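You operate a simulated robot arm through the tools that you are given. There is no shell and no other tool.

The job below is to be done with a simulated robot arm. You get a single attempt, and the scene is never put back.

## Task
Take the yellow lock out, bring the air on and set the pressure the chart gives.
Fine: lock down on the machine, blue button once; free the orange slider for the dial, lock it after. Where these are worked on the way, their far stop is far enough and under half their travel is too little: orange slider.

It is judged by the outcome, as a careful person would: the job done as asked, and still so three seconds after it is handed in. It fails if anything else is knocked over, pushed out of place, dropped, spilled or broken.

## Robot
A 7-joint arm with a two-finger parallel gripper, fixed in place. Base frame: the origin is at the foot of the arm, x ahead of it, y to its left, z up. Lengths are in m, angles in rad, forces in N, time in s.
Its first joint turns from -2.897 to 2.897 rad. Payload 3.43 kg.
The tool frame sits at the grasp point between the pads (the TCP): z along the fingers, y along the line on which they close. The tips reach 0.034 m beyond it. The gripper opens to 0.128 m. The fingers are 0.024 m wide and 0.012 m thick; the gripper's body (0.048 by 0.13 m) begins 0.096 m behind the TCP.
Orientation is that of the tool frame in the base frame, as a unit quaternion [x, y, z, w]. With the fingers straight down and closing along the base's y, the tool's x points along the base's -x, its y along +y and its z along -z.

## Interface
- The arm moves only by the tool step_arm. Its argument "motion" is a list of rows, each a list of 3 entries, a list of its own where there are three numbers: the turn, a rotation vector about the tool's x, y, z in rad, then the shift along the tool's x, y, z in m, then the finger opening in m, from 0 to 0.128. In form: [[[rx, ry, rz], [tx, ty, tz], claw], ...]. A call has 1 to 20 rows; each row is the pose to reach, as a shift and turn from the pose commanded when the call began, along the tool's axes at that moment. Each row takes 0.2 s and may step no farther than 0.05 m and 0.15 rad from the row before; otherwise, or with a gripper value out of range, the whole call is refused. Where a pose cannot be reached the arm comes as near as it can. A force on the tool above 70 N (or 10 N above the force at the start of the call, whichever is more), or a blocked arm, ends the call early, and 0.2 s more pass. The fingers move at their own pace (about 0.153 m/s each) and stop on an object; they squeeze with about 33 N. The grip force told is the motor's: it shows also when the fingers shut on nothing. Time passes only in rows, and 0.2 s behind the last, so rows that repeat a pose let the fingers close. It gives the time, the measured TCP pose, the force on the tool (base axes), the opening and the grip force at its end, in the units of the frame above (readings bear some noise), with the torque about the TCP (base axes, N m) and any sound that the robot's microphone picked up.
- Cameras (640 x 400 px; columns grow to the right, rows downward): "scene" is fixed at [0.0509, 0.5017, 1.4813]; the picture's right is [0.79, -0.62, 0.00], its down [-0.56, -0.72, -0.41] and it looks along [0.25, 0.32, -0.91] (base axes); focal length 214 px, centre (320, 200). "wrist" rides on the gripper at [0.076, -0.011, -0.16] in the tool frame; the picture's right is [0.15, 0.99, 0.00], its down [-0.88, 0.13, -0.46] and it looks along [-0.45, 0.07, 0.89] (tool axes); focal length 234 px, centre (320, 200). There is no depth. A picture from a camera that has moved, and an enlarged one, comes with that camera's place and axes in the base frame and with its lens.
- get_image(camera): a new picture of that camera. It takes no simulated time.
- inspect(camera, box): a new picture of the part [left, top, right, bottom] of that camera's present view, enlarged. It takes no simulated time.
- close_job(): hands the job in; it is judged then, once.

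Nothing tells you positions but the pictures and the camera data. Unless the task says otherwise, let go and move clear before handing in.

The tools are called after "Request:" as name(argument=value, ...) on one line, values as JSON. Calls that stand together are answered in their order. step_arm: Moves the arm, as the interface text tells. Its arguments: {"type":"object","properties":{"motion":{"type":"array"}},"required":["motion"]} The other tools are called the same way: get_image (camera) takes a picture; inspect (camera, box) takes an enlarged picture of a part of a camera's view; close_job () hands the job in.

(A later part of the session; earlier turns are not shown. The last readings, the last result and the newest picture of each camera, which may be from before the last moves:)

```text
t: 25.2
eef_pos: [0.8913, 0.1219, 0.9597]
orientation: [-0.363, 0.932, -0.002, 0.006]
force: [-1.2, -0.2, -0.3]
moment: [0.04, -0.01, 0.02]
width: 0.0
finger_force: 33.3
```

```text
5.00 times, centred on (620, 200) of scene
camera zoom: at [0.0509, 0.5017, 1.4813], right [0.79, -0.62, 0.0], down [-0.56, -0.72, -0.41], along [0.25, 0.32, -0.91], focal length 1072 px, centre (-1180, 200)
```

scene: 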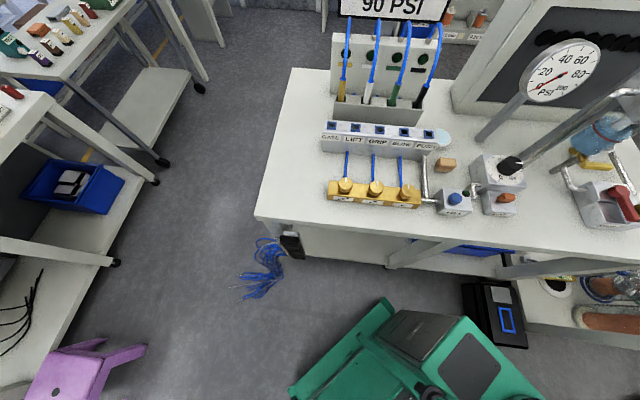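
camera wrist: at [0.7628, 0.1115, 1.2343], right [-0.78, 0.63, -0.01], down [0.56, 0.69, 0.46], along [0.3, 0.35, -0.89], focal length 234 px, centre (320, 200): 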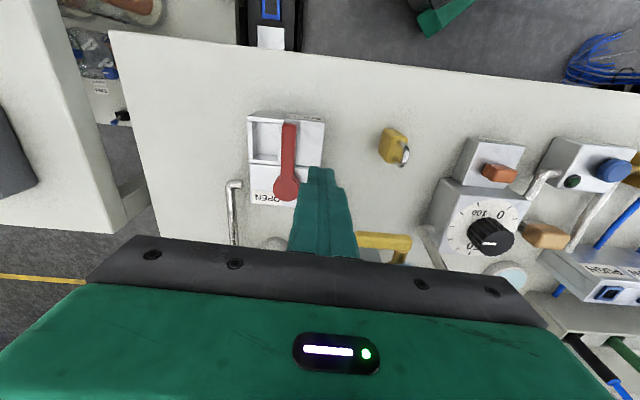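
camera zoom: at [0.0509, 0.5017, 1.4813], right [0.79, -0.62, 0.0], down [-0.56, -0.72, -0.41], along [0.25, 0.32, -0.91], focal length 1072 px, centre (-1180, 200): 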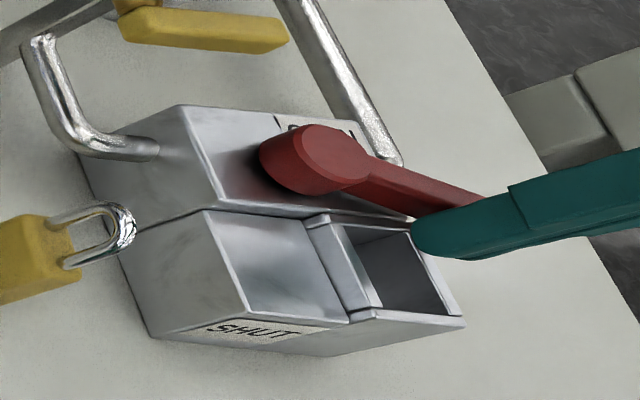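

Request:
step_arm(motion=[[[0, 0, 0], [-0.0036, -0.0024, 0], 0.0], [[0, 0, 0], [-0.0071, -0.0046, 0], 0.0], [[0, 0, 0], [-0.011, -0.0065, 0], 0.0], [[0, 0, 0], [-0.0147, -0.0082, 0], 0.0], [[0, 0, 0], [-0.0147, -0.0082, 0], 0.0]])

Request:
inspect(camera="wrist", box=[220, 60, 420, 220])

Request:
inspect(camera="scene", box=[600, 160, 640, 240])

Request:
inspect(camera="scene", box=[500, 20, 620, 120])

```text
t: 26.4
eef_pos: [0.907, 0.1236, 0.9615]
orientation: [-0.362, 0.932, -0.001, 0.005]
force: [-0.6, -0.8, -0.5]
moment: [0.0, -0.01, 0.0]
width: 0.0002
finger_force: 33.0
```

```text
2.50 times, centred on (320, 140) of wrist
camera zoom: at [0.8586, 0.0662, 1.1198], right [-0.78, 0.63, -0.01], down [0.56, 0.69, 0.46], along [0.3, 0.35, -0.89], focal length 585 px, centre (320, 350)
```

zoom: 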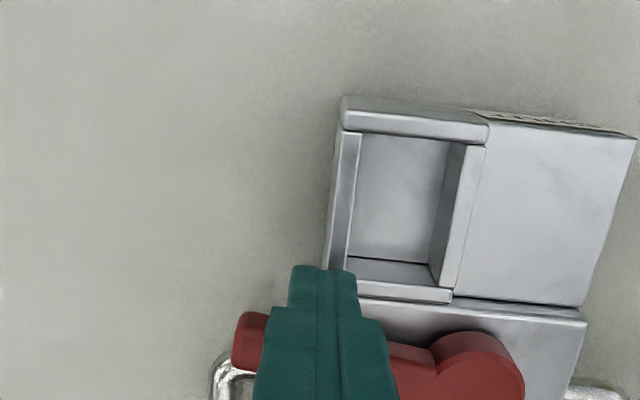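

```text
5.00 times, centred on (620, 200) of scene
camera zoom: at [0.0509, 0.5017, 1.4813], right [0.79, -0.62, 0.0], down [-0.56, -0.72, -0.41], along [0.25, 0.32, -0.91], focal length 1072 px, centre (-1180, 200)
```

zoom: 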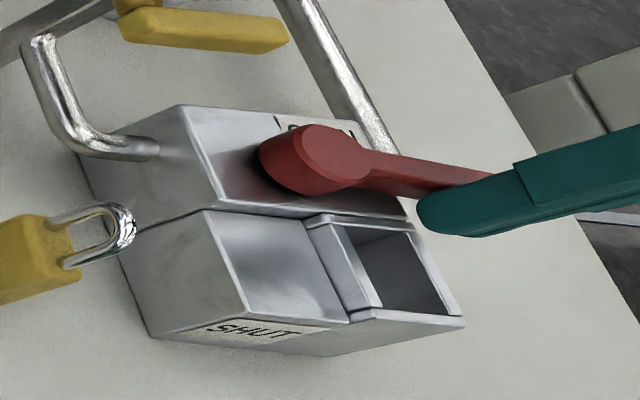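

```text
4.00 times, centred on (560, 70) of scene
camera zoom: at [0.0509, 0.5017, 1.4813], right [0.79, -0.62, 0.0], down [-0.56, -0.72, -0.41], along [0.25, 0.32, -0.91], focal length 858 px, centre (-640, 720)
```

zoom: 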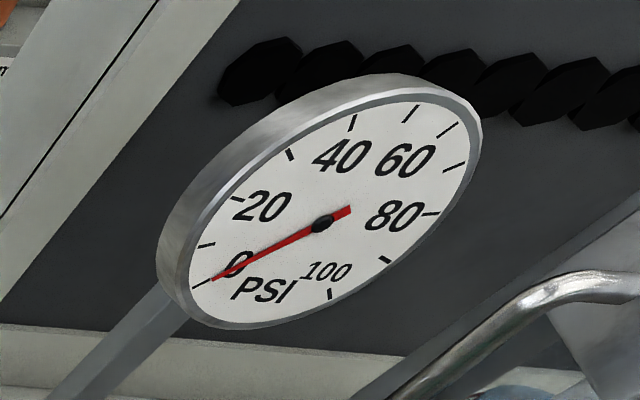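

The handle is near 90°. I press gently a little more to feel for its stop.

Request:
step_arm(motion=[[[0, 0, 0], [-0.003, -0.001, 0], 0.0], [[0, 0, 0], [-0.0055, -0.0019, 0], 0.0], [[0, 0, 0], [-0.0055, -0.0019, 0], 0.0]])

Request:
inspect(camera="scene", box=[600, 160, 640, 240])

Request:
inspect(camera="wrist", box=[220, 60, 420, 220])

Request:
inspect(camera="scene", box=[400, 40, 640, 240])

```text
t: 27.2
eef_pos: [0.9148, 0.128, 0.9607]
orientation: [-0.363, 0.932, -0.002, 0.005]
force: [1.1, 0.1, -0.3]
moment: [-0.02, 0.0, 0.01]
width: 0.0
finger_force: 32.8
```

```text
5.00 times, centred on (620, 200) of scene
camera zoom: at [0.0509, 0.5017, 1.4813], right [0.79, -0.62, 0.0], down [-0.56, -0.72, -0.41], along [0.25, 0.32, -0.91], focal length 1072 px, centre (-1180, 200)
```

zoom: 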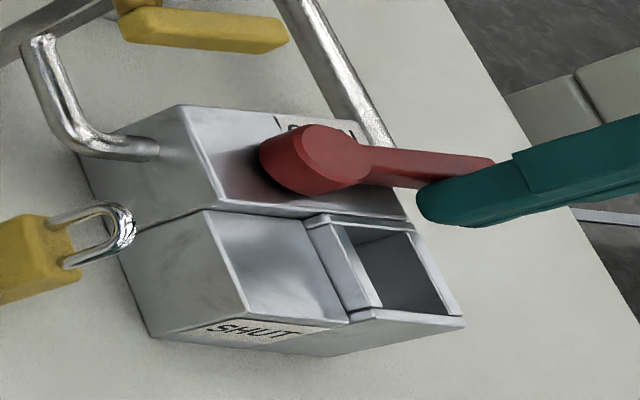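

```text
2.50 times, centred on (320, 140) of wrist
camera zoom: at [0.8651, 0.0684, 1.1193], right [-0.78, 0.63, -0.01], down [0.56, 0.69, 0.46], along [0.3, 0.35, -0.89], focal length 585 px, centre (320, 350)
```

zoom: 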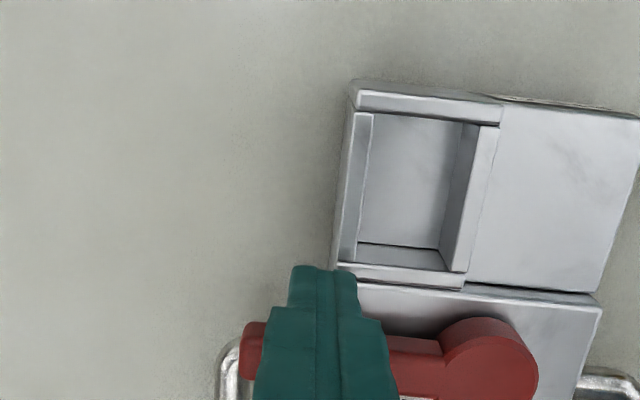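

```text
2.00 times, centred on (520, 140) of scene
camera zoom: at [0.0509, 0.5017, 1.4813], right [0.79, -0.62, 0.0], down [-0.56, -0.72, -0.41], along [0.25, 0.32, -0.91], focal length 429 px, centre (-80, 320)
```

zoom: 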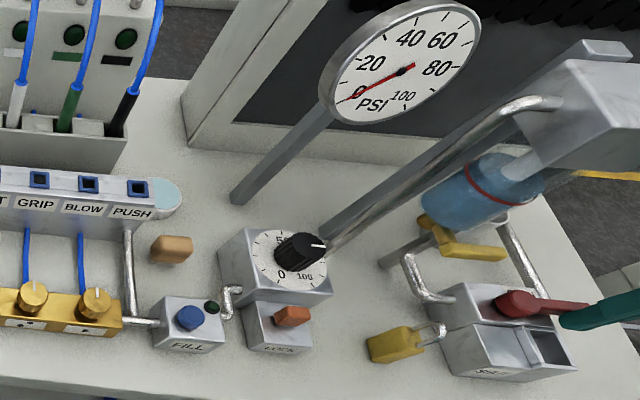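

Request:
step_arm(motion=[[[0, 0, 0], [-0.003, -0.001, 0], 0.0], [[0, 0, 0], [-0.0055, -0.0014, 0], 0.0], [[0, 0, 0], [-0.0055, -0.0014, 0], 0.0]])

Request:
inspect(camera="scene", box=[600, 160, 640, 240])

Request:
inspect(camera="wrist", box=[220, 60, 420, 220])

```text
t: 28.0
eef_pos: [0.917, 0.1287, 0.9616]
orientation: [-0.361, 0.933, -0.001, 0.003]
force: [-20.6, -16.9, 0.1]
moment: [-0.38, 0.79, 0.06]
width: 0.0
finger_force: 33.1
```

```text
5.00 times, centred on (620, 200) of scene
camera zoom: at [0.0509, 0.5017, 1.4813], right [0.79, -0.62, 0.0], down [-0.56, -0.72, -0.41], along [0.25, 0.32, -0.91], focal length 1072 px, centre (-1180, 200)
```

zoom: 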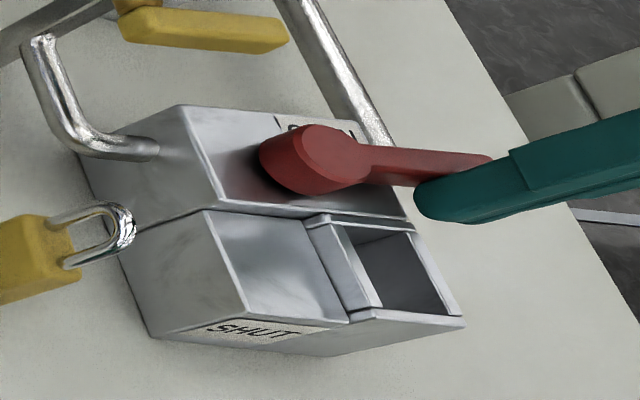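

```text
2.50 times, centred on (320, 140) of wrist
camera zoom: at [0.8684, 0.0699, 1.1186], right [-0.77, 0.63, -0.01], down [0.56, 0.69, 0.46], along [0.3, 0.35, -0.89], focal length 585 px, centre (320, 350)
```

zoom: 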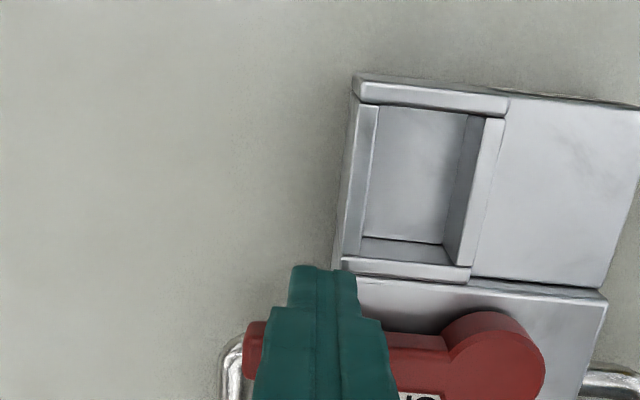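

I felt the stop, so the valve is fully open. I back off and rise, then check the gauge and the regulator.

Request:
step_arm(motion=[[[0, 0, 0], [0.008, 0.001, 0], 0.0], [[0, 0, 0], [0.02, 0.002, 0], 0.0], [[0, 0, 0], [0.02, 0.002, -0.04], 0.0], [[0, 0, 0], [0.02, 0.002, -0.08], 0.0], [[0, 0, 0], [0.02, 0.002, -0.13], 0.0], [[0, 0, 0], [0.02, 0.002, -0.17], 0.0], [[0, 0, 0], [0.02, 0.002, -0.17], 0.0]])

Request:
inspect(camera="scene", box=[420, 20, 640, 240])

Request:
get_image(camera="wrist")

```text
t: 29.6
eef_pos: [0.8997, 0.1172, 1.1342]
orientation: [-0.363, 0.932, -0.002, 0.005]
force: [0.3, 0.4, -0.3]
moment: [-0.03, 0.0, 0.01]
width: 0.0
finger_force: 33.3
```

```text
1.82 times, centred on (530, 130) of scene
camera zoom: at [0.0509, 0.5017, 1.4813], right [0.79, -0.62, 0.0], down [-0.56, -0.72, -0.41], along [0.25, 0.32, -0.91], focal length 390 px, centre (-62, 327)
```

zoom: 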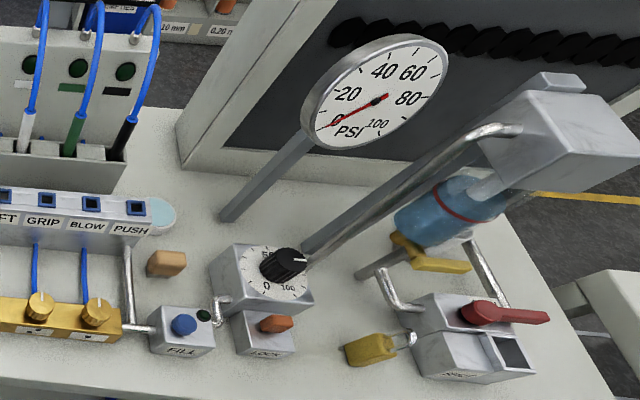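

```text
taken
camera wrist: at [0.8508, 0.0577, 1.2933], right [-0.78, 0.63, -0.01], down [0.56, 0.69, 0.46], along [0.3, 0.35, -0.89], focal length 234 px, centre (320, 200)
```

wrist: 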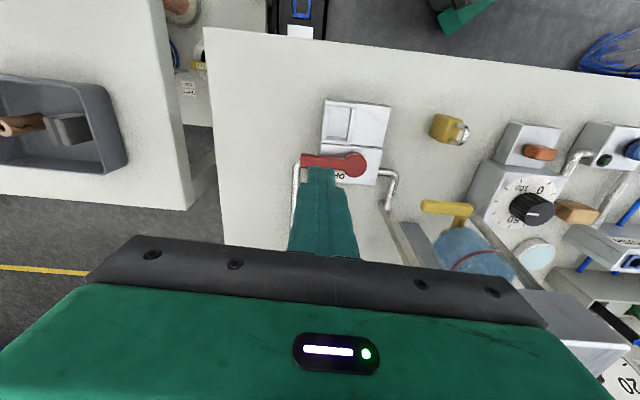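

The gauge still shows 0, so the FILL button and regulator come next. I move left along the front of the bench to look at the dial, slider and button closely.

Request:
step_arm(motion=[[[0, 0, 0], [0.01, 0.03, -0.03], 0.0], [[0, 0, 0], [0.02, 0.07, -0.06], 0.0], [[0, 0, 0], [0.03, 0.115, -0.06], 0.0], [[0, 0, 0], [0.04, 0.16, -0.06], 0.0], [[0, 0, 0], [0.05, 0.205, -0.06], 0.0], [[0, 0, 0], [0.06, 0.25, -0.06], 0.0], [[0, 0, 0], [0.07, 0.29, -0.06], 0.0], [[0, 0, 0], [0.0825, 0.325, -0.06], 0.0], [[0, 0, 0], [0.0825, 0.325, -0.06], 0.0]])

Request:
get_image(camera="wrist")

Request:
inspect(camera="scene", box=[470, 140, 550, 220])

```text
refused: row 2 steps farther than a row can; nothing moved
```

```text
taken
camera wrist: at [0.8508, 0.0577, 1.2933], right [-0.78, 0.63, -0.01], down [0.56, 0.69, 0.46], along [0.3, 0.35, -0.89], focal length 234 px, centre (320, 200)
```

wrist: 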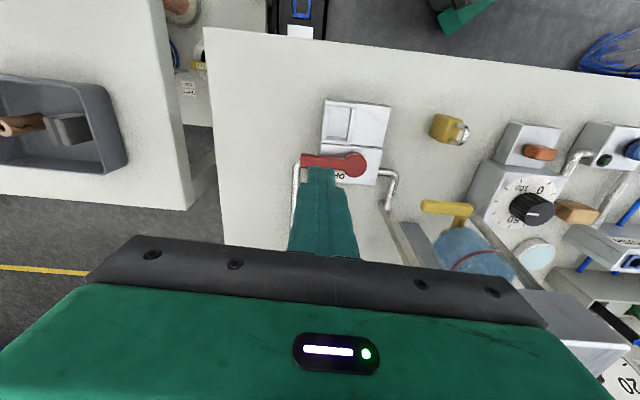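

```text
5.00 times, centred on (510, 180) of scene
camera zoom: at [0.0509, 0.5017, 1.4813], right [0.79, -0.62, 0.0], down [-0.56, -0.72, -0.41], along [0.25, 0.32, -0.91], focal length 1072 px, centre (-630, 300)
```

zoom: 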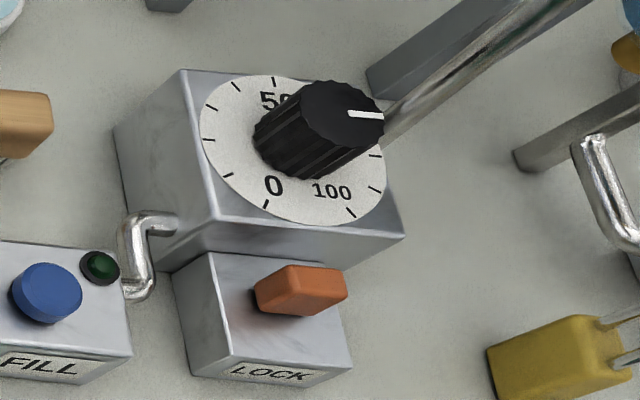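

Request:
step_arm(motion=[[[0, 0, 0], [0.01, 0.025, -0.03], 0.0], [[0, 0, 0], [0.02, 0.055, -0.06], 0.0], [[0, 0, 0], [0.03, 0.1, -0.06], 0.0], [[0, 0, 0], [0.04, 0.145, -0.06], 0.0], [[0, 0, 0], [0.05, 0.19, -0.06], 0.0], [[0, 0, 0], [0.06, 0.235, -0.06], 0.0], [[0, 0, 0], [0.07, 0.28, -0.06], 0.0], [[0, 0, 0], [0.0825, 0.325, -0.06], 0.0], [[0, 0, 0], [0.0825, 0.325, -0.06], 0.0]])

Request:
get_image(camera="wrist")

```text
t: 31.6
eef_pos: [0.6232, 0.299, 1.1858]
orientation: [-0.362, 0.932, 0.0, 0.004]
force: [0.3, -0.1, 0.2]
moment: [-0.03, 0.02, -0.03]
width: 0.0001
finger_force: 32.6
```

```text
taken
camera wrist: at [0.5733, 0.2395, 1.3446], right [-0.78, 0.63, -0.01], down [0.56, 0.69, 0.46], along [0.3, 0.36, -0.89], focal length 234 px, centre (320, 200)
```

wrist: 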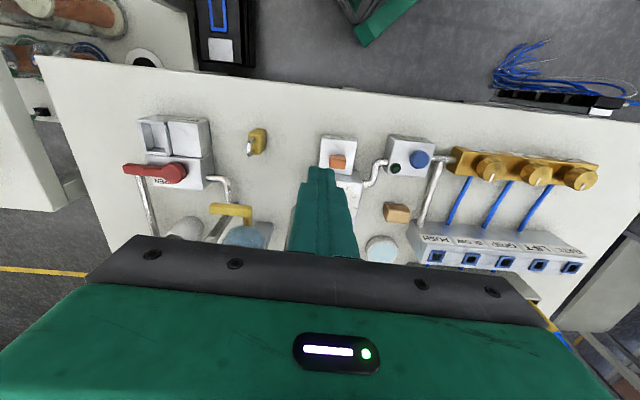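

Request:
step_arm(motion=[[[0, 0, 0], [0.01, 0, 0.03], 0.06], [[0, 0, 0], [0.01, 0, 0.05], 0.128], [[0, 0, 0], [0.01, 0, 0.05], 0.128], [[0, 0, 0], [0.01, 0, 0.05], 0.128]])

Request:
get_image(camera="wrist")

Request:
inspect(camera="wrist", box=[300, 110, 440, 230])

```text
t: 32.6
eef_pos: [0.6146, 0.2928, 1.1354]
orientation: [-0.362, 0.932, -0.002, 0.005]
force: [0.1, 0.5, 0.1]
moment: [-0.01, 0.0, 0.01]
width: 0.1281
finger_force: 0.1
```

```text
taken
camera wrist: at [0.5652, 0.2336, 1.2944], right [-0.78, 0.63, -0.01], down [0.56, 0.69, 0.46], along [0.3, 0.35, -0.89], focal length 234 px, centre (320, 200)
```

wrist: 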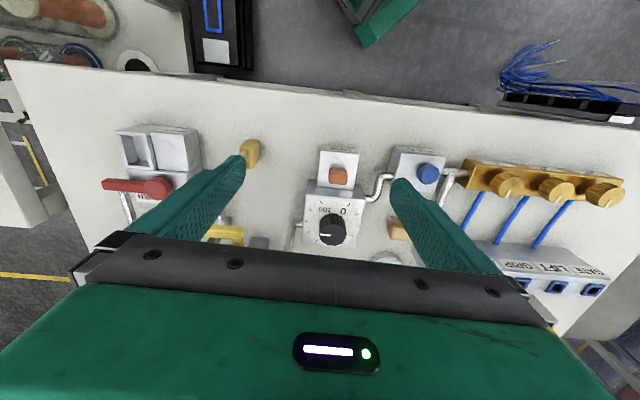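

```text
3.33 times, centred on (370, 170) of wrist
camera zoom: at [0.5652, 0.2336, 1.2944], right [-0.78, 0.63, -0.01], down [0.56, 0.69, 0.46], along [0.3, 0.35, -0.89], focal length 781 px, centre (153, 300)
```

zoom: 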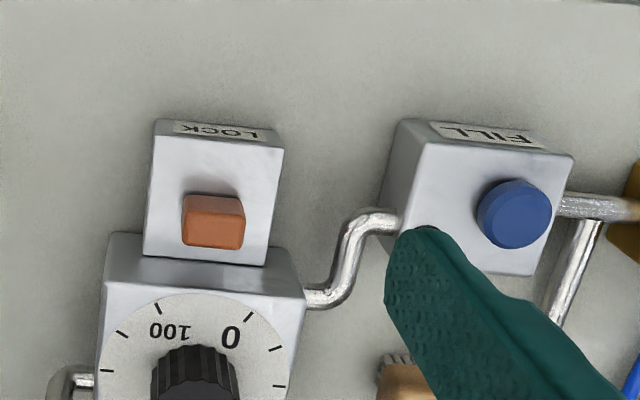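

The slider sits at the dial-side end of the LOCK box and should free by sliding toward the front. First I'll hover over the blue FILL button at about (0.514, 0.462), whose top is near z 0.92.

Request:
step_arm(motion=[[[0, 0, 0], [-0.01, 0.045, 0], 0.06], [[0, 0, 0], [-0.02, 0.09, 0], 0.0], [[0, 0, 0], [-0.03, 0.135, 0], 0.0], [[0, 0, 0], [-0.04, 0.18, 0], 0.0], [[0, 0, 0], [-0.0404, 0.193, 0.03], 0.0], [[0, 0, 0], [-0.0404, 0.193, 0.06], 0.0], [[0, 0, 0], [-0.0404, 0.193, 0.06], 0.0]])

Request:
get_image(camera="wrist")

Request:
inspect(camera="scene", box=[390, 140, 530, 240])

```text
t: 34.2
eef_pos: [0.515, 0.4638, 1.0745]
orientation: [-0.363, 0.932, -0.001, 0.005]
force: [0.1, -0.3, 0.9]
moment: [0.02, 0.01, 0.0]
width: 0.0
finger_force: 33.0
```

```text
taken
camera wrist: at [0.4655, 0.4047, 1.2339], right [-0.78, 0.63, -0.01], down [0.56, 0.69, 0.46], along [0.3, 0.35, -0.89], focal length 234 px, centre (320, 200)
```

wrist: 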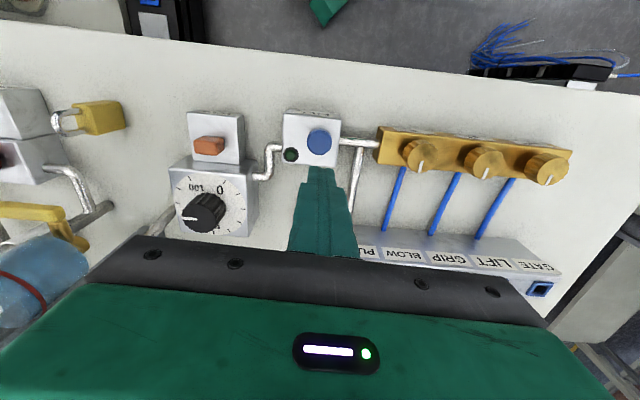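

```text
4.00 times, centred on (460, 190) of scene
camera zoom: at [0.0509, 0.5017, 1.4813], right [0.79, -0.62, 0.0], down [-0.56, -0.72, -0.41], along [0.25, 0.32, -0.91], focal length 858 px, centre (-240, 240)
```

zoom: 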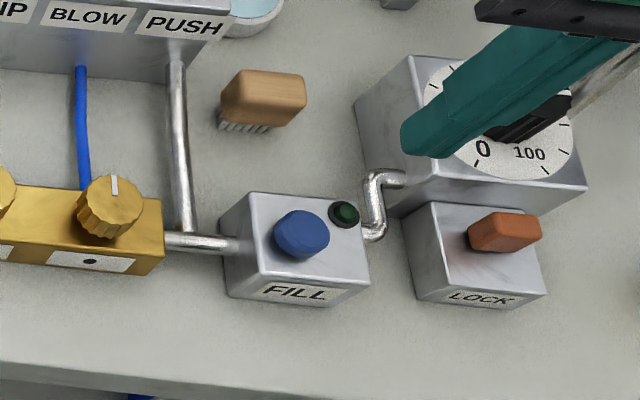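

The closed fingers are right over the button. I descend, then step down in small amounts until I feel or hear the press.

Request:
step_arm(motion=[[[0, 0, 0], [0, 0, 0.04], 0.0], [[0, 0, 0], [0, 0, 0.08], 0.0], [[0, 0, 0], [0, 0, 0.1], 0.0], [[0, 0, 0], [0, 0, 0.1], 0.0]])

Request:
inspect(camera="wrist", box=[260, 80, 420, 200])

Request:
inspect(camera="scene", box=[420, 160, 520, 230])

```text
t: 35.2
eef_pos: [0.517, 0.4634, 0.9753]
orientation: [-0.363, 0.932, -0.002, 0.006]
force: [0.4, -0.2, -0.5]
moment: [-0.02, 0.01, 0.01]
width: 0.0002
finger_force: 33.0
```

```text
3.33 times, centred on (340, 140) of wrist
camera zoom: at [0.468, 0.4057, 1.1342], right [-0.78, 0.63, -0.01], down [0.56, 0.69, 0.46], along [0.3, 0.35, -0.89], focal length 781 px, centre (253, 400)
```

zoom: 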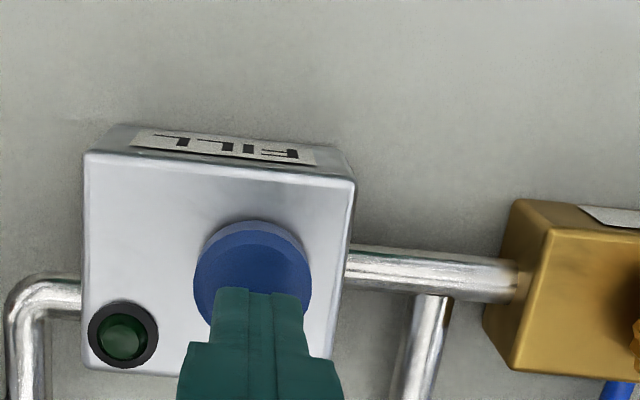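

```text
5.71 times, centred on (470, 195) of scene
camera zoom: at [0.0509, 0.5017, 1.4813], right [0.79, -0.62, 0.0], down [-0.56, -0.72, -0.41], along [0.25, 0.32, -0.91], focal length 1226 px, centre (-537, 229)
```

zoom: 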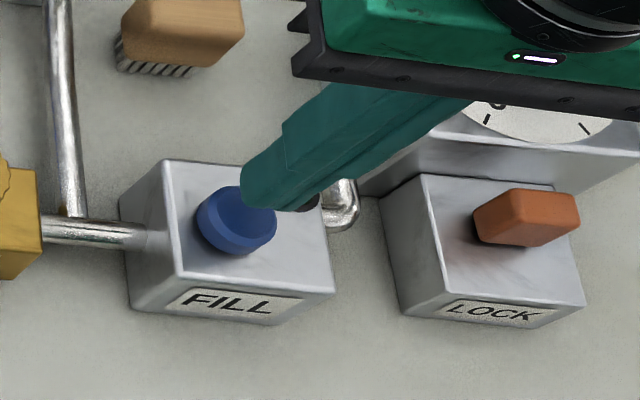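

Request:
step_arm(motion=[[[0, 0, 0], [0.003, 0, 0.006], 0.0], [[0, 0, 0], [0.003, 0, 0.012], 0.0], [[0, 0, 0], [0.003, 0, 0.012], 0.0]])

Request:
inspect(camera="scene", box=[420, 160, 520, 230])

```text
t: 36.0
eef_pos: [0.5149, 0.462, 0.9627]
orientation: [-0.362, 0.932, -0.001, 0.005]
force: [-0.5, 0.4, 0.2]
moment: [0.0, -0.02, -0.02]
width: 0.0
finger_force: 32.9
```

```text
5.71 times, centred on (470, 195) of scene
camera zoom: at [0.0509, 0.5017, 1.4813], right [0.79, -0.62, 0.0], down [-0.56, -0.72, -0.41], along [0.25, 0.32, -0.91], focal length 1226 px, centre (-537, 229)
```

zoom: 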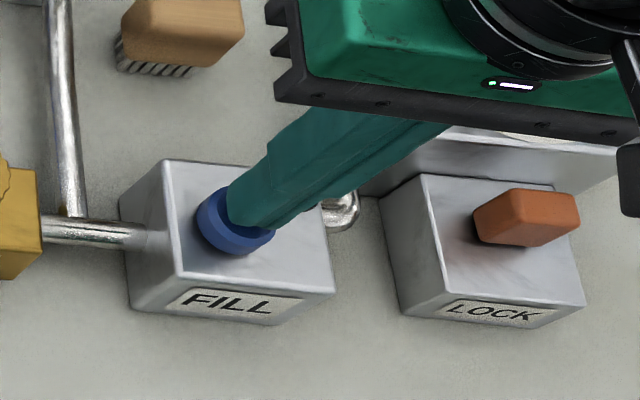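

Request:
step_arm(motion=[[[0, 0, 0], [0, 0, 0.003], 0.0], [[0, 0, 0], [0, 0, 0.005], 0.0], [[0, 0, 0], [0, 0, 0.005], 0.0]])

Request:
inspect(camera="scene", box=[420, 160, 520, 230])

```text
t: 36.8
eef_pos: [0.5137, 0.4618, 0.9561]
orientation: [-0.362, 0.932, -0.002, 0.005]
force: [0.4, 0.4, 2.0]
moment: [0.02, -0.02, -0.01]
width: 0.0
finger_force: 32.7
```

```text
5.71 times, centred on (470, 195) of scene
camera zoom: at [0.0509, 0.5017, 1.4813], right [0.79, -0.62, 0.0], down [-0.56, -0.72, -0.41], along [0.25, 0.32, -0.91], focal length 1226 px, centre (-537, 229)
```

zoom: 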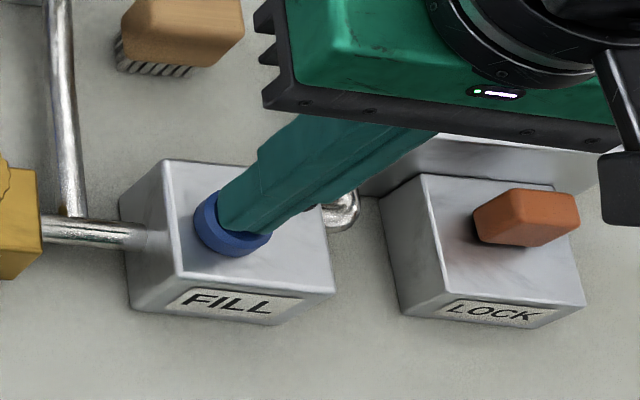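

Contact is just starting (2 N). I press on.

Request:
step_arm(motion=[[[0, 0, 0], [0, 0, 0.002], 0.0], [[0, 0, 0], [0, 0, 0.004], 0.0], [[0, 0, 0], [0, 0, 0.004], 0.0]])

Request:
inspect(camera="scene", box=[420, 160, 520, 230])

Request:
inspect(camera="scene", box=[500, 20, 620, 120])

Request:
inspect(camera="wrist", box=[240, 80, 420, 220])

```text
t: 37.6
eef_pos: [0.5122, 0.4619, 0.9545]
orientation: [-0.362, 0.932, -0.002, 0.006]
force: [1.4, 2.5, 5.7]
moment: [-0.01, -0.01, -0.01]
width: 0.0
finger_force: 32.7
heard: click
```

```text
5.71 times, centred on (470, 195) of scene
camera zoom: at [0.0509, 0.5017, 1.4813], right [0.79, -0.62, 0.0], down [-0.56, -0.72, -0.41], along [0.25, 0.32, -0.91], focal length 1226 px, centre (-537, 229)
```

zoom: 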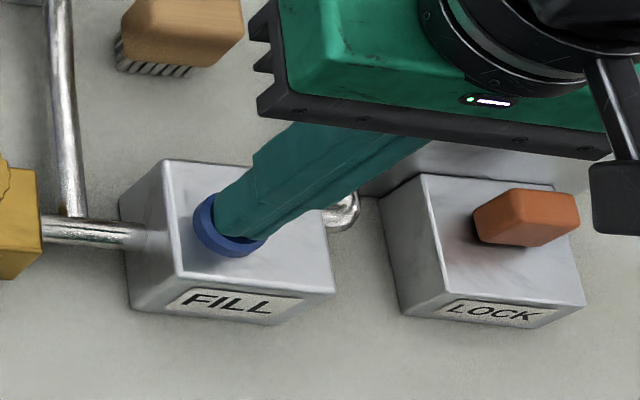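

```text
4.00 times, centred on (560, 70) of scene
camera zoom: at [0.0509, 0.5017, 1.4813], right [0.79, -0.62, 0.0], down [-0.56, -0.72, -0.41], along [0.25, 0.32, -0.91], focal length 858 px, centre (-640, 720)
```

zoom: 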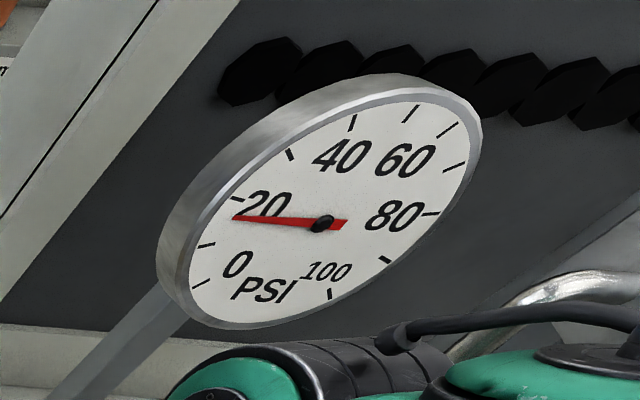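

```text
2.86 times, centred on (330, 150) of wrist
camera zoom: at [0.4627, 0.4028, 1.1129], right [-0.78, 0.63, -0.01], down [0.56, 0.69, 0.46], along [0.3, 0.35, -0.89], focal length 669 px, centre (291, 343)
```

zoom: 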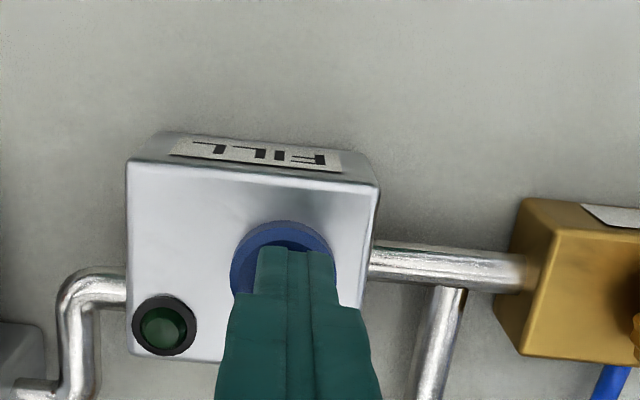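

A click was heard and the gauge is rising. I release and rise, then watch the gauge.

Request:
step_arm(motion=[[[0, 0, 0], [0, 0, -0.03], 0.0], [[0, 0, 0], [0, 0, -0.07], 0.0], [[0, 0, 0], [0, 0, -0.11], 0.0], [[0, 0, 0], [0, 0, -0.14], 0.0], [[0, 0, 0], [0, 0, -0.14], 0.0]])

Request:
inspect(camera="scene", box=[500, 20, 620, 120])

Request:
get_image(camera="wrist")

Request:
inspect(camera="wrist", box=[140, 90, 360, 240])

```text
t: 38.8
eef_pos: [0.5082, 0.4623, 1.0967]
orientation: [-0.363, 0.932, -0.001, 0.006]
force: [0.0, 1.1, 0.5]
moment: [0.02, -0.04, 0.02]
width: 0.0
finger_force: 33.1
```

```text
4.00 times, centred on (560, 70) of scene
camera zoom: at [0.0509, 0.5017, 1.4813], right [0.79, -0.62, 0.0], down [-0.56, -0.72, -0.41], along [0.25, 0.32, -0.91], focal length 858 px, centre (-640, 720)
```

zoom: 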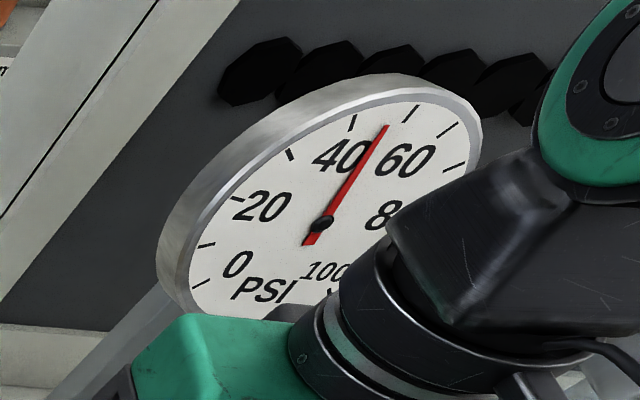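

```text
taken
camera wrist: at [0.4589, 0.4029, 1.2549], right [-0.78, 0.63, -0.01], down [0.56, 0.69, 0.46], along [0.3, 0.35, -0.89], focal length 234 px, centre (320, 200)
```

wrist: 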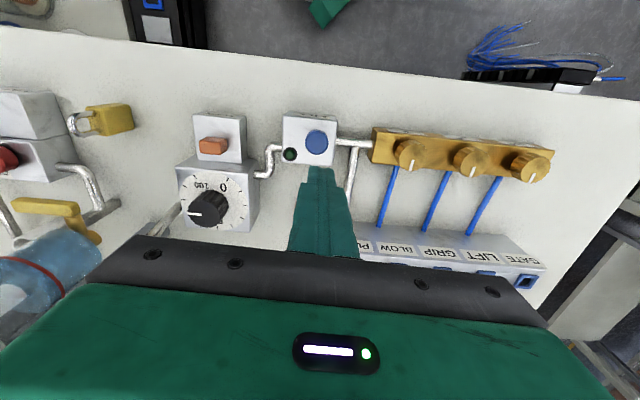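

```text
2.67 times, centred on (250, 165) of wrist
camera zoom: at [0.4589, 0.4029, 1.2549], right [-0.78, 0.63, -0.01], down [0.56, 0.69, 0.46], along [0.3, 0.35, -0.89], focal length 624 px, centre (507, 293)
```

zoom: 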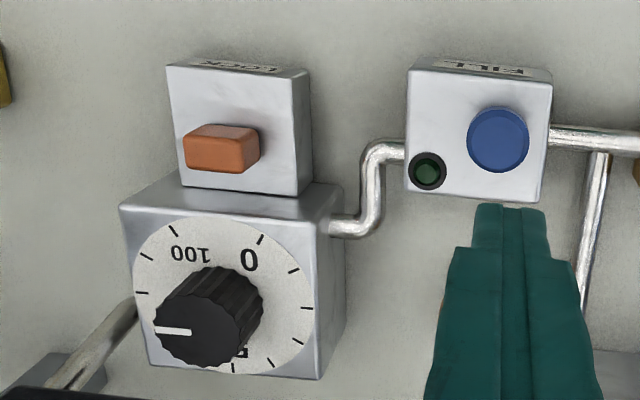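

The gauge is climbing. The slider knob is near (0.635, 0.374, 0.91); I hover over it with the fingers open to check alignment.

Request:
step_arm(motion=[[[0, 0, 0], [-0.008, -0.04, 0], 0.03], [[0, 0, 0], [-0.017, -0.08, 0], 0.06], [[0, 0, 0], [-0.026, -0.12, 0], 0.06], [[0, 0, 0], [-0.034, -0.151, 0], 0.06], [[0, 0, 0], [-0.034, -0.151, 0.04], 0.06], [[0, 0, 0], [-0.034, -0.151, 0.05], 0.06], [[0, 0, 0], [-0.034, -0.151, 0.05], 0.06]])

Request:
inspect(camera="scene", box=[500, 20, 620, 120])

Request:
get_image(camera="wrist")

Request:
inspect(camera="wrist", box=[240, 90, 420, 220])

Request:
inspect(camera="scene", box=[460, 150, 560, 230])

```text
t: 40.4
eef_pos: [0.6369, 0.3727, 1.0456]
orientation: [-0.363, 0.932, -0.002, 0.005]
force: [-0.2, -0.4, -0.1]
moment: [0.0, -0.03, 0.01]
width: 0.0598
finger_force: 0.0
```

```text
4.00 times, centred on (560, 70) of scene
camera zoom: at [0.0509, 0.5017, 1.4813], right [0.79, -0.62, 0.0], down [-0.56, -0.72, -0.41], along [0.25, 0.32, -0.91], focal length 858 px, centre (-640, 720)
```

zoom: 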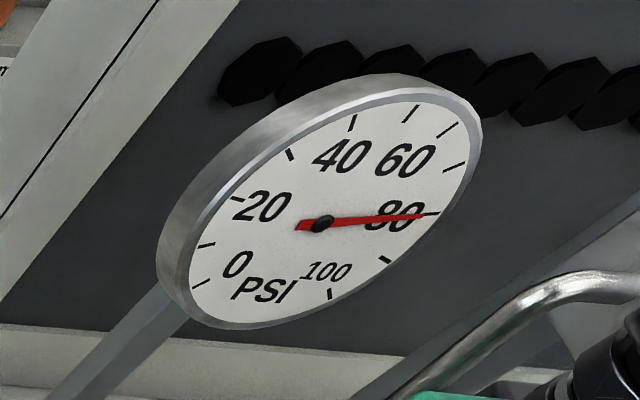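

```text
taken
camera wrist: at [0.5876, 0.3149, 1.2042], right [-0.78, 0.63, -0.01], down [0.56, 0.69, 0.46], along [0.3, 0.35, -0.89], focal length 234 px, centre (320, 200)
```

wrist: 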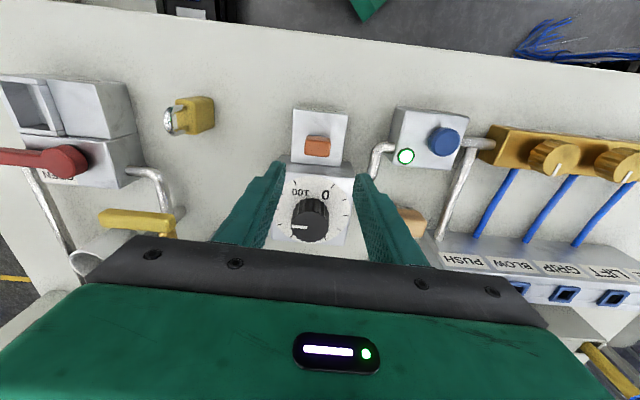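

```text
3.08 times, centred on (330, 155) of wrist
camera zoom: at [0.5876, 0.3149, 1.2042], right [-0.78, 0.63, -0.01], down [0.56, 0.69, 0.46], along [0.3, 0.35, -0.89], focal length 720 px, centre (289, 338)
```

zoom: 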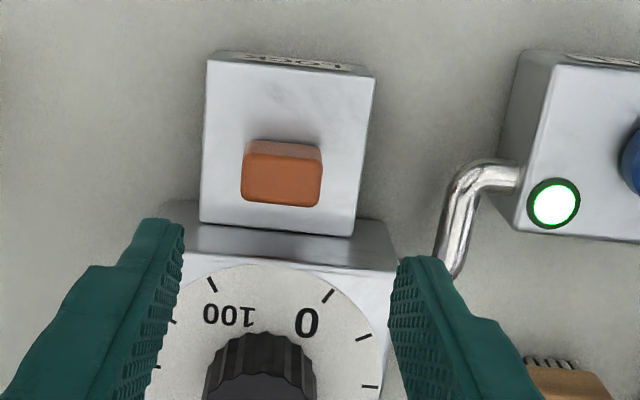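

```text
5.00 times, centred on (510, 190) of scene
camera zoom: at [0.0509, 0.5017, 1.4813], right [0.79, -0.62, 0.0], down [-0.56, -0.72, -0.41], along [0.25, 0.32, -0.91], focal length 1072 px, centre (-630, 250)
```

zoom: 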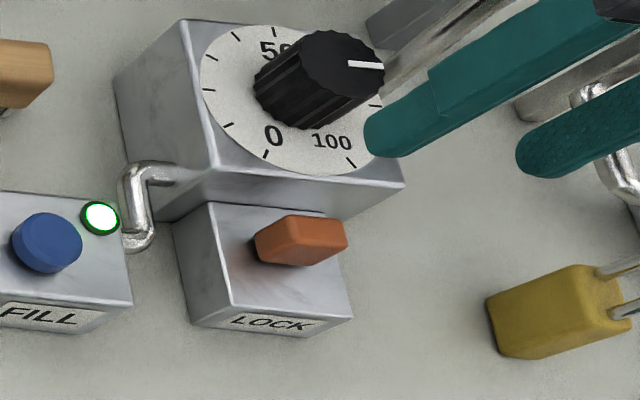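

Green lamp is lit and the gauge stands near 80; the slider is well aligned. I descend around the orange knob and grip it.

Request:
step_arm(motion=[[[0, 0, 0], [-0.001, -0.002, 0.04], 0.06], [[0, 0, 0], [-0.001, -0.002, 0.08], 0.06], [[0, 0, 0], [-0.001, -0.002, 0.1], 0.06], [[0, 0, 0], [-0.001, -0.002, 0.112], 0.06], [[0, 0, 0], [-0.001, -0.002, 0.112], 0.06]])

Request:
inspect(camera="wrist", box=[240, 90, 420, 220])

Request:
inspect(camera="scene", box=[460, 150, 560, 230])

```text
t: 41.6
eef_pos: [0.6421, 0.3751, 0.9323]
orientation: [-0.362, 0.932, -0.002, 0.005]
force: [0.8, -0.6, 0.1]
moment: [-0.02, -0.03, 0.02]
width: 0.0599
finger_force: 0.0
```

```text
3.08 times, centred on (330, 155) of wrist
camera zoom: at [0.5918, 0.3158, 1.0909], right [-0.78, 0.63, -0.01], down [0.56, 0.69, 0.46], along [0.3, 0.35, -0.89], focal length 720 px, centre (289, 338)
```

zoom: 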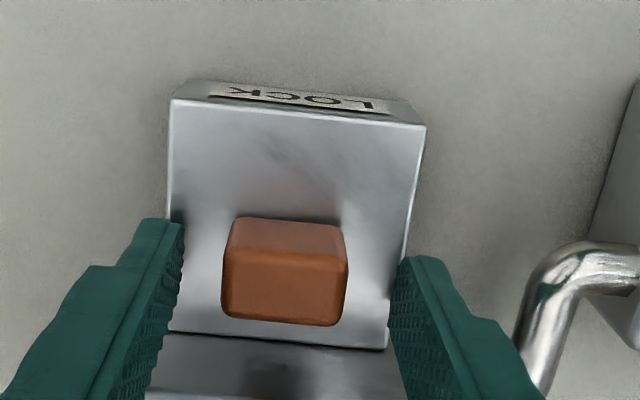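

```text
5.00 times, centred on (510, 190) of scene
camera zoom: at [0.0509, 0.5017, 1.4813], right [0.79, -0.62, 0.0], down [-0.56, -0.72, -0.41], along [0.25, 0.32, -0.91], focal length 1072 px, centre (-630, 250)
```

zoom: 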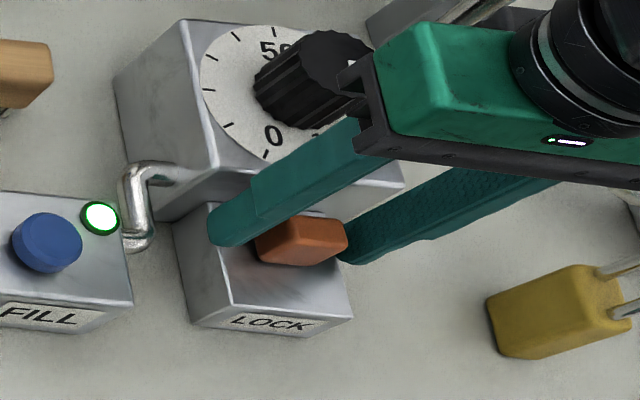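

Request:
step_arm(motion=[[[0, 0, 0], [0, 0, 0], 0.04], [[0, 0, 0], [0, 0, 0], 0.02], [[0, 0, 0], [0, 0, 0], 0.02], [[0, 0, 0], [0, 0, 0], 0.02]])

Request:
inspect(camera="wrist", box=[240, 90, 420, 220])

```text
t: 42.6
eef_pos: [0.6419, 0.3728, 0.9335]
orientation: [-0.362, 0.932, -0.002, 0.005]
force: [12.4, -13.0, -0.4]
moment: [0.37, 0.39, 0.85]
width: 0.0314
finger_force: 44.9
```

```text
3.08 times, centred on (330, 155) of wrist
camera zoom: at [0.5929, 0.3148, 1.0911], right [-0.77, 0.63, -0.01], down [0.56, 0.69, 0.46], along [0.3, 0.35, -0.89], focal length 720 px, centre (289, 338)
```

zoom: 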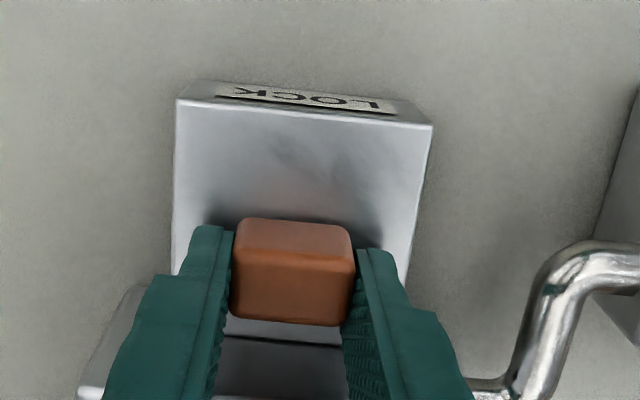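

Gripped (31 mm). I relieve a small side load and drag the slider toward the front.

Request:
step_arm(motion=[[[0, 0, 0], [0, -0.002, 0], 0.02], [[0, 0, 0], [0.005, -0.002, 0], 0.02], [[0, 0, 0], [0.01, -0.002, 0], 0.02], [[0, 0, 0], [0.015, -0.002, 0], 0.02], [[0, 0, 0], [0.015, -0.002, 0], 0.02]])

Request:
inspect(camera="wrist", box=[240, 90, 420, 220])

Request:
inspect(camera="scene", box=[460, 150, 560, 230])

```text
t: 43.8
eef_pos: [0.6326, 0.3627, 0.9337]
orientation: [-0.364, 0.931, -0.002, 0.005]
force: [0.9, -1.1, -29.0]
moment: [0.55, 0.6, 0.85]
width: 0.031
finger_force: 45.0
```

```text
3.08 times, centred on (330, 155) of wrist
camera zoom: at [0.5835, 0.3044, 1.0914], right [-0.78, 0.63, -0.01], down [0.56, 0.69, 0.46], along [0.29, 0.35, -0.89], focal length 720 px, centre (289, 338)
```

zoom: 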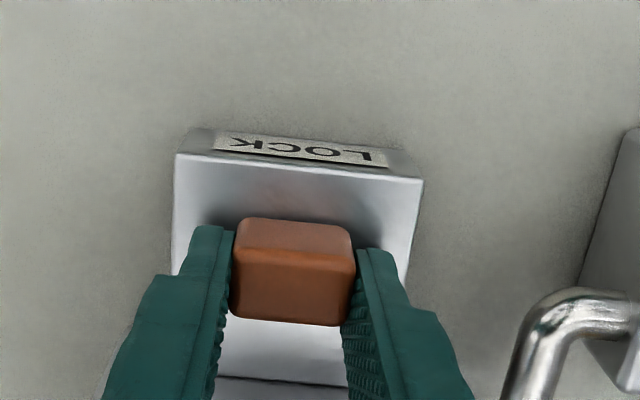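

```text
5.00 times, centred on (510, 190) of scene
camera zoom: at [0.0509, 0.5017, 1.4813], right [0.79, -0.62, 0.0], down [-0.56, -0.72, -0.41], along [0.25, 0.32, -0.91], focal length 1072 px, centre (-630, 250)
```

zoom: 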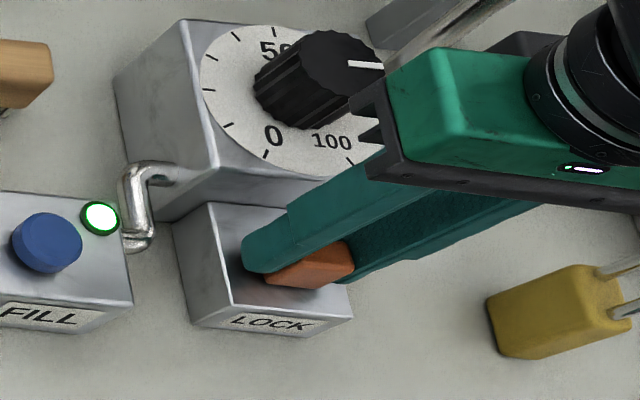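

The slider moves. I continue toward its front stop.

Request:
step_arm(motion=[[[0, 0, 0], [0.004, 0, 0.001], 0.02], [[0, 0, 0], [0.008, 0, 0.001], 0.02], [[0, 0, 0], [0.008, 0, 0.001], 0.02]])

Request:
inspect(camera="wrist", box=[240, 90, 420, 220])

```text
t: 44.6
eef_pos: [0.6264, 0.3583, 0.9332]
orientation: [-0.363, 0.932, -0.001, 0.005]
force: [1.9, -0.4, -19.6]
moment: [0.38, 0.74, 0.77]
width: 0.0312
finger_force: 44.8
```

```text
3.08 times, centred on (330, 155) of wrist
camera zoom: at [0.5774, 0.2988, 1.0914], right [-0.78, 0.63, -0.01], down [0.56, 0.69, 0.46], along [0.3, 0.35, -0.89], focal length 720 px, centre (289, 338)
```

zoom: 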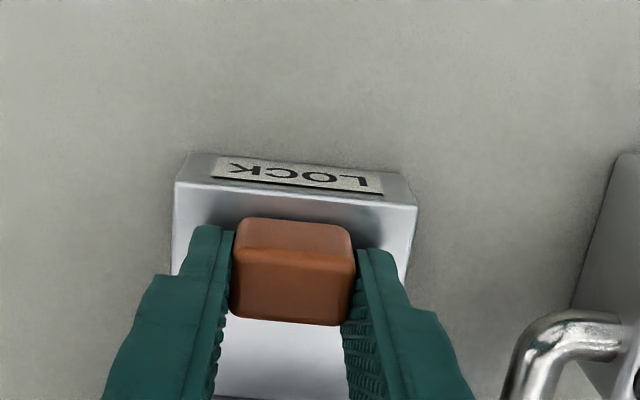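

Request:
step_arm(motion=[[[0, 0, 0], [0.003, 0, 0.001], 0.02], [[0, 0, 0], [0.006, 0, 0.001], 0.02], [[0, 0, 0], [0.006, 0, 0.001], 0.02]])

Request:
inspect(camera="wrist", box=[240, 90, 420, 220])

```text
t: 45.4
eef_pos: [0.6249, 0.3547, 0.9321]
orientation: [-0.362, 0.932, -0.001, 0.008]
force: [27.2, 22.8, -0.5]
moment: [1.34, -0.14, 0.78]
width: 0.0312
finger_force: 45.2
```

```text
3.08 times, centred on (330, 155) of wrist
camera zoom: at [0.5742, 0.2957, 1.091], right [-0.78, 0.63, -0.01], down [0.55, 0.69, 0.47], along [0.3, 0.36, -0.88], focal length 720 px, centre (289, 338)
```

zoom: 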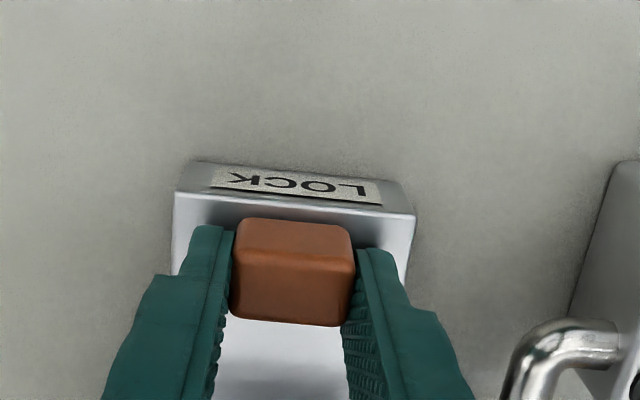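

The front stop is felt after about 25 mm of travel. I ease off, open and rise.

Request:
step_arm(motion=[[[0, 0, 0], [-0.003, 0, 0], 0.02], [[0, 0, 0], [-0.003, 0, 0], 0.04], [[0, 0, 0], [-0.003, 0, 0], 0.06], [[0, 0, 0], [-0.003, 0, -0.03], 0.06], [[0, 0, 0], [-0.003, 0, -0.07], 0.06], [[0, 0, 0], [-0.003, 0, -0.11], 0.06], [[0, 0, 0], [-0.003, 0, -0.13], 0.06], [[0, 0, 0], [-0.003, 0, -0.13], 0.06]])

Request:
get_image(camera="wrist")

Request:
inspect(camera="wrist", box=[240, 110, 420, 240])

Request:
inspect(camera="scene", box=[460, 140, 560, 220])

Request:
inspect(camera="scene", box=[500, 20, 620, 120])

```text
t: 47.2
eef_pos: [0.6236, 0.3536, 1.0643]
orientation: [-0.363, 0.932, -0.002, 0.005]
force: [-0.3, 0.0, -0.7]
moment: [0.01, -0.04, 0.01]
width: 0.0598
finger_force: 0.0
```

```text
taken
camera wrist: at [0.5735, 0.2958, 1.2238], right [-0.78, 0.63, -0.01], down [0.56, 0.69, 0.46], along [0.3, 0.35, -0.89], focal length 234 px, centre (320, 200)
```

wrist: 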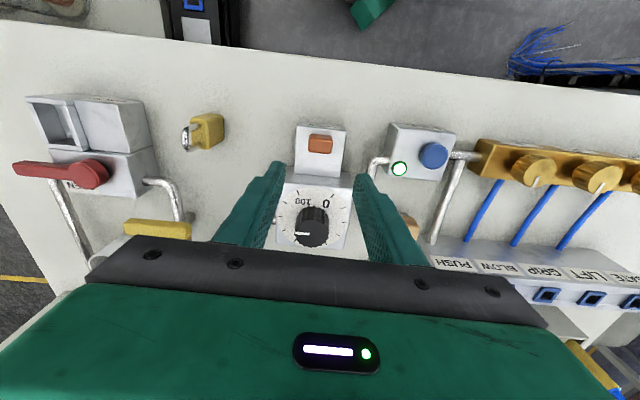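

```text
3.08 times, centred on (330, 175) of wrist
camera zoom: at [0.5735, 0.2958, 1.2238], right [-0.78, 0.63, -0.01], down [0.56, 0.69, 0.46], along [0.3, 0.35, -0.89], focal length 720 px, centre (289, 277)
```

zoom: 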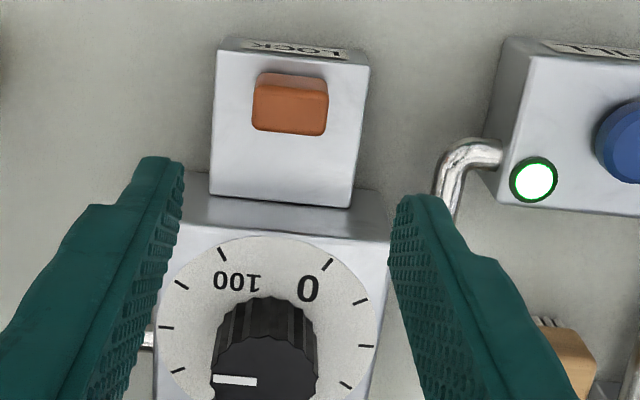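

```text
5.00 times, centred on (510, 180) of scene
camera zoom: at [0.0509, 0.5017, 1.4813], right [0.79, -0.62, 0.0], down [-0.56, -0.72, -0.41], along [0.25, 0.32, -0.91], focal length 1072 px, centre (-630, 300)
```

zoom: 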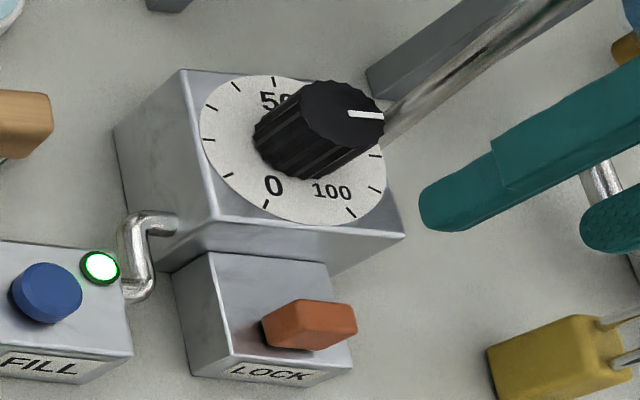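

```text
4.00 times, centred on (560, 70) of scene
camera zoom: at [0.0509, 0.5017, 1.4813], right [0.79, -0.62, 0.0], down [-0.56, -0.72, -0.41], along [0.25, 0.32, -0.91], focal length 858 px, centre (-640, 720)
```

zoom: 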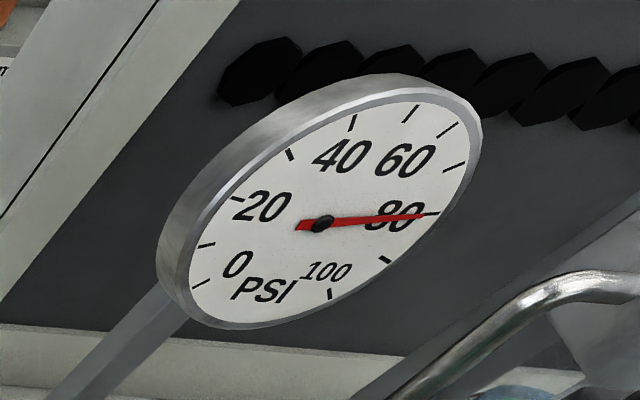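

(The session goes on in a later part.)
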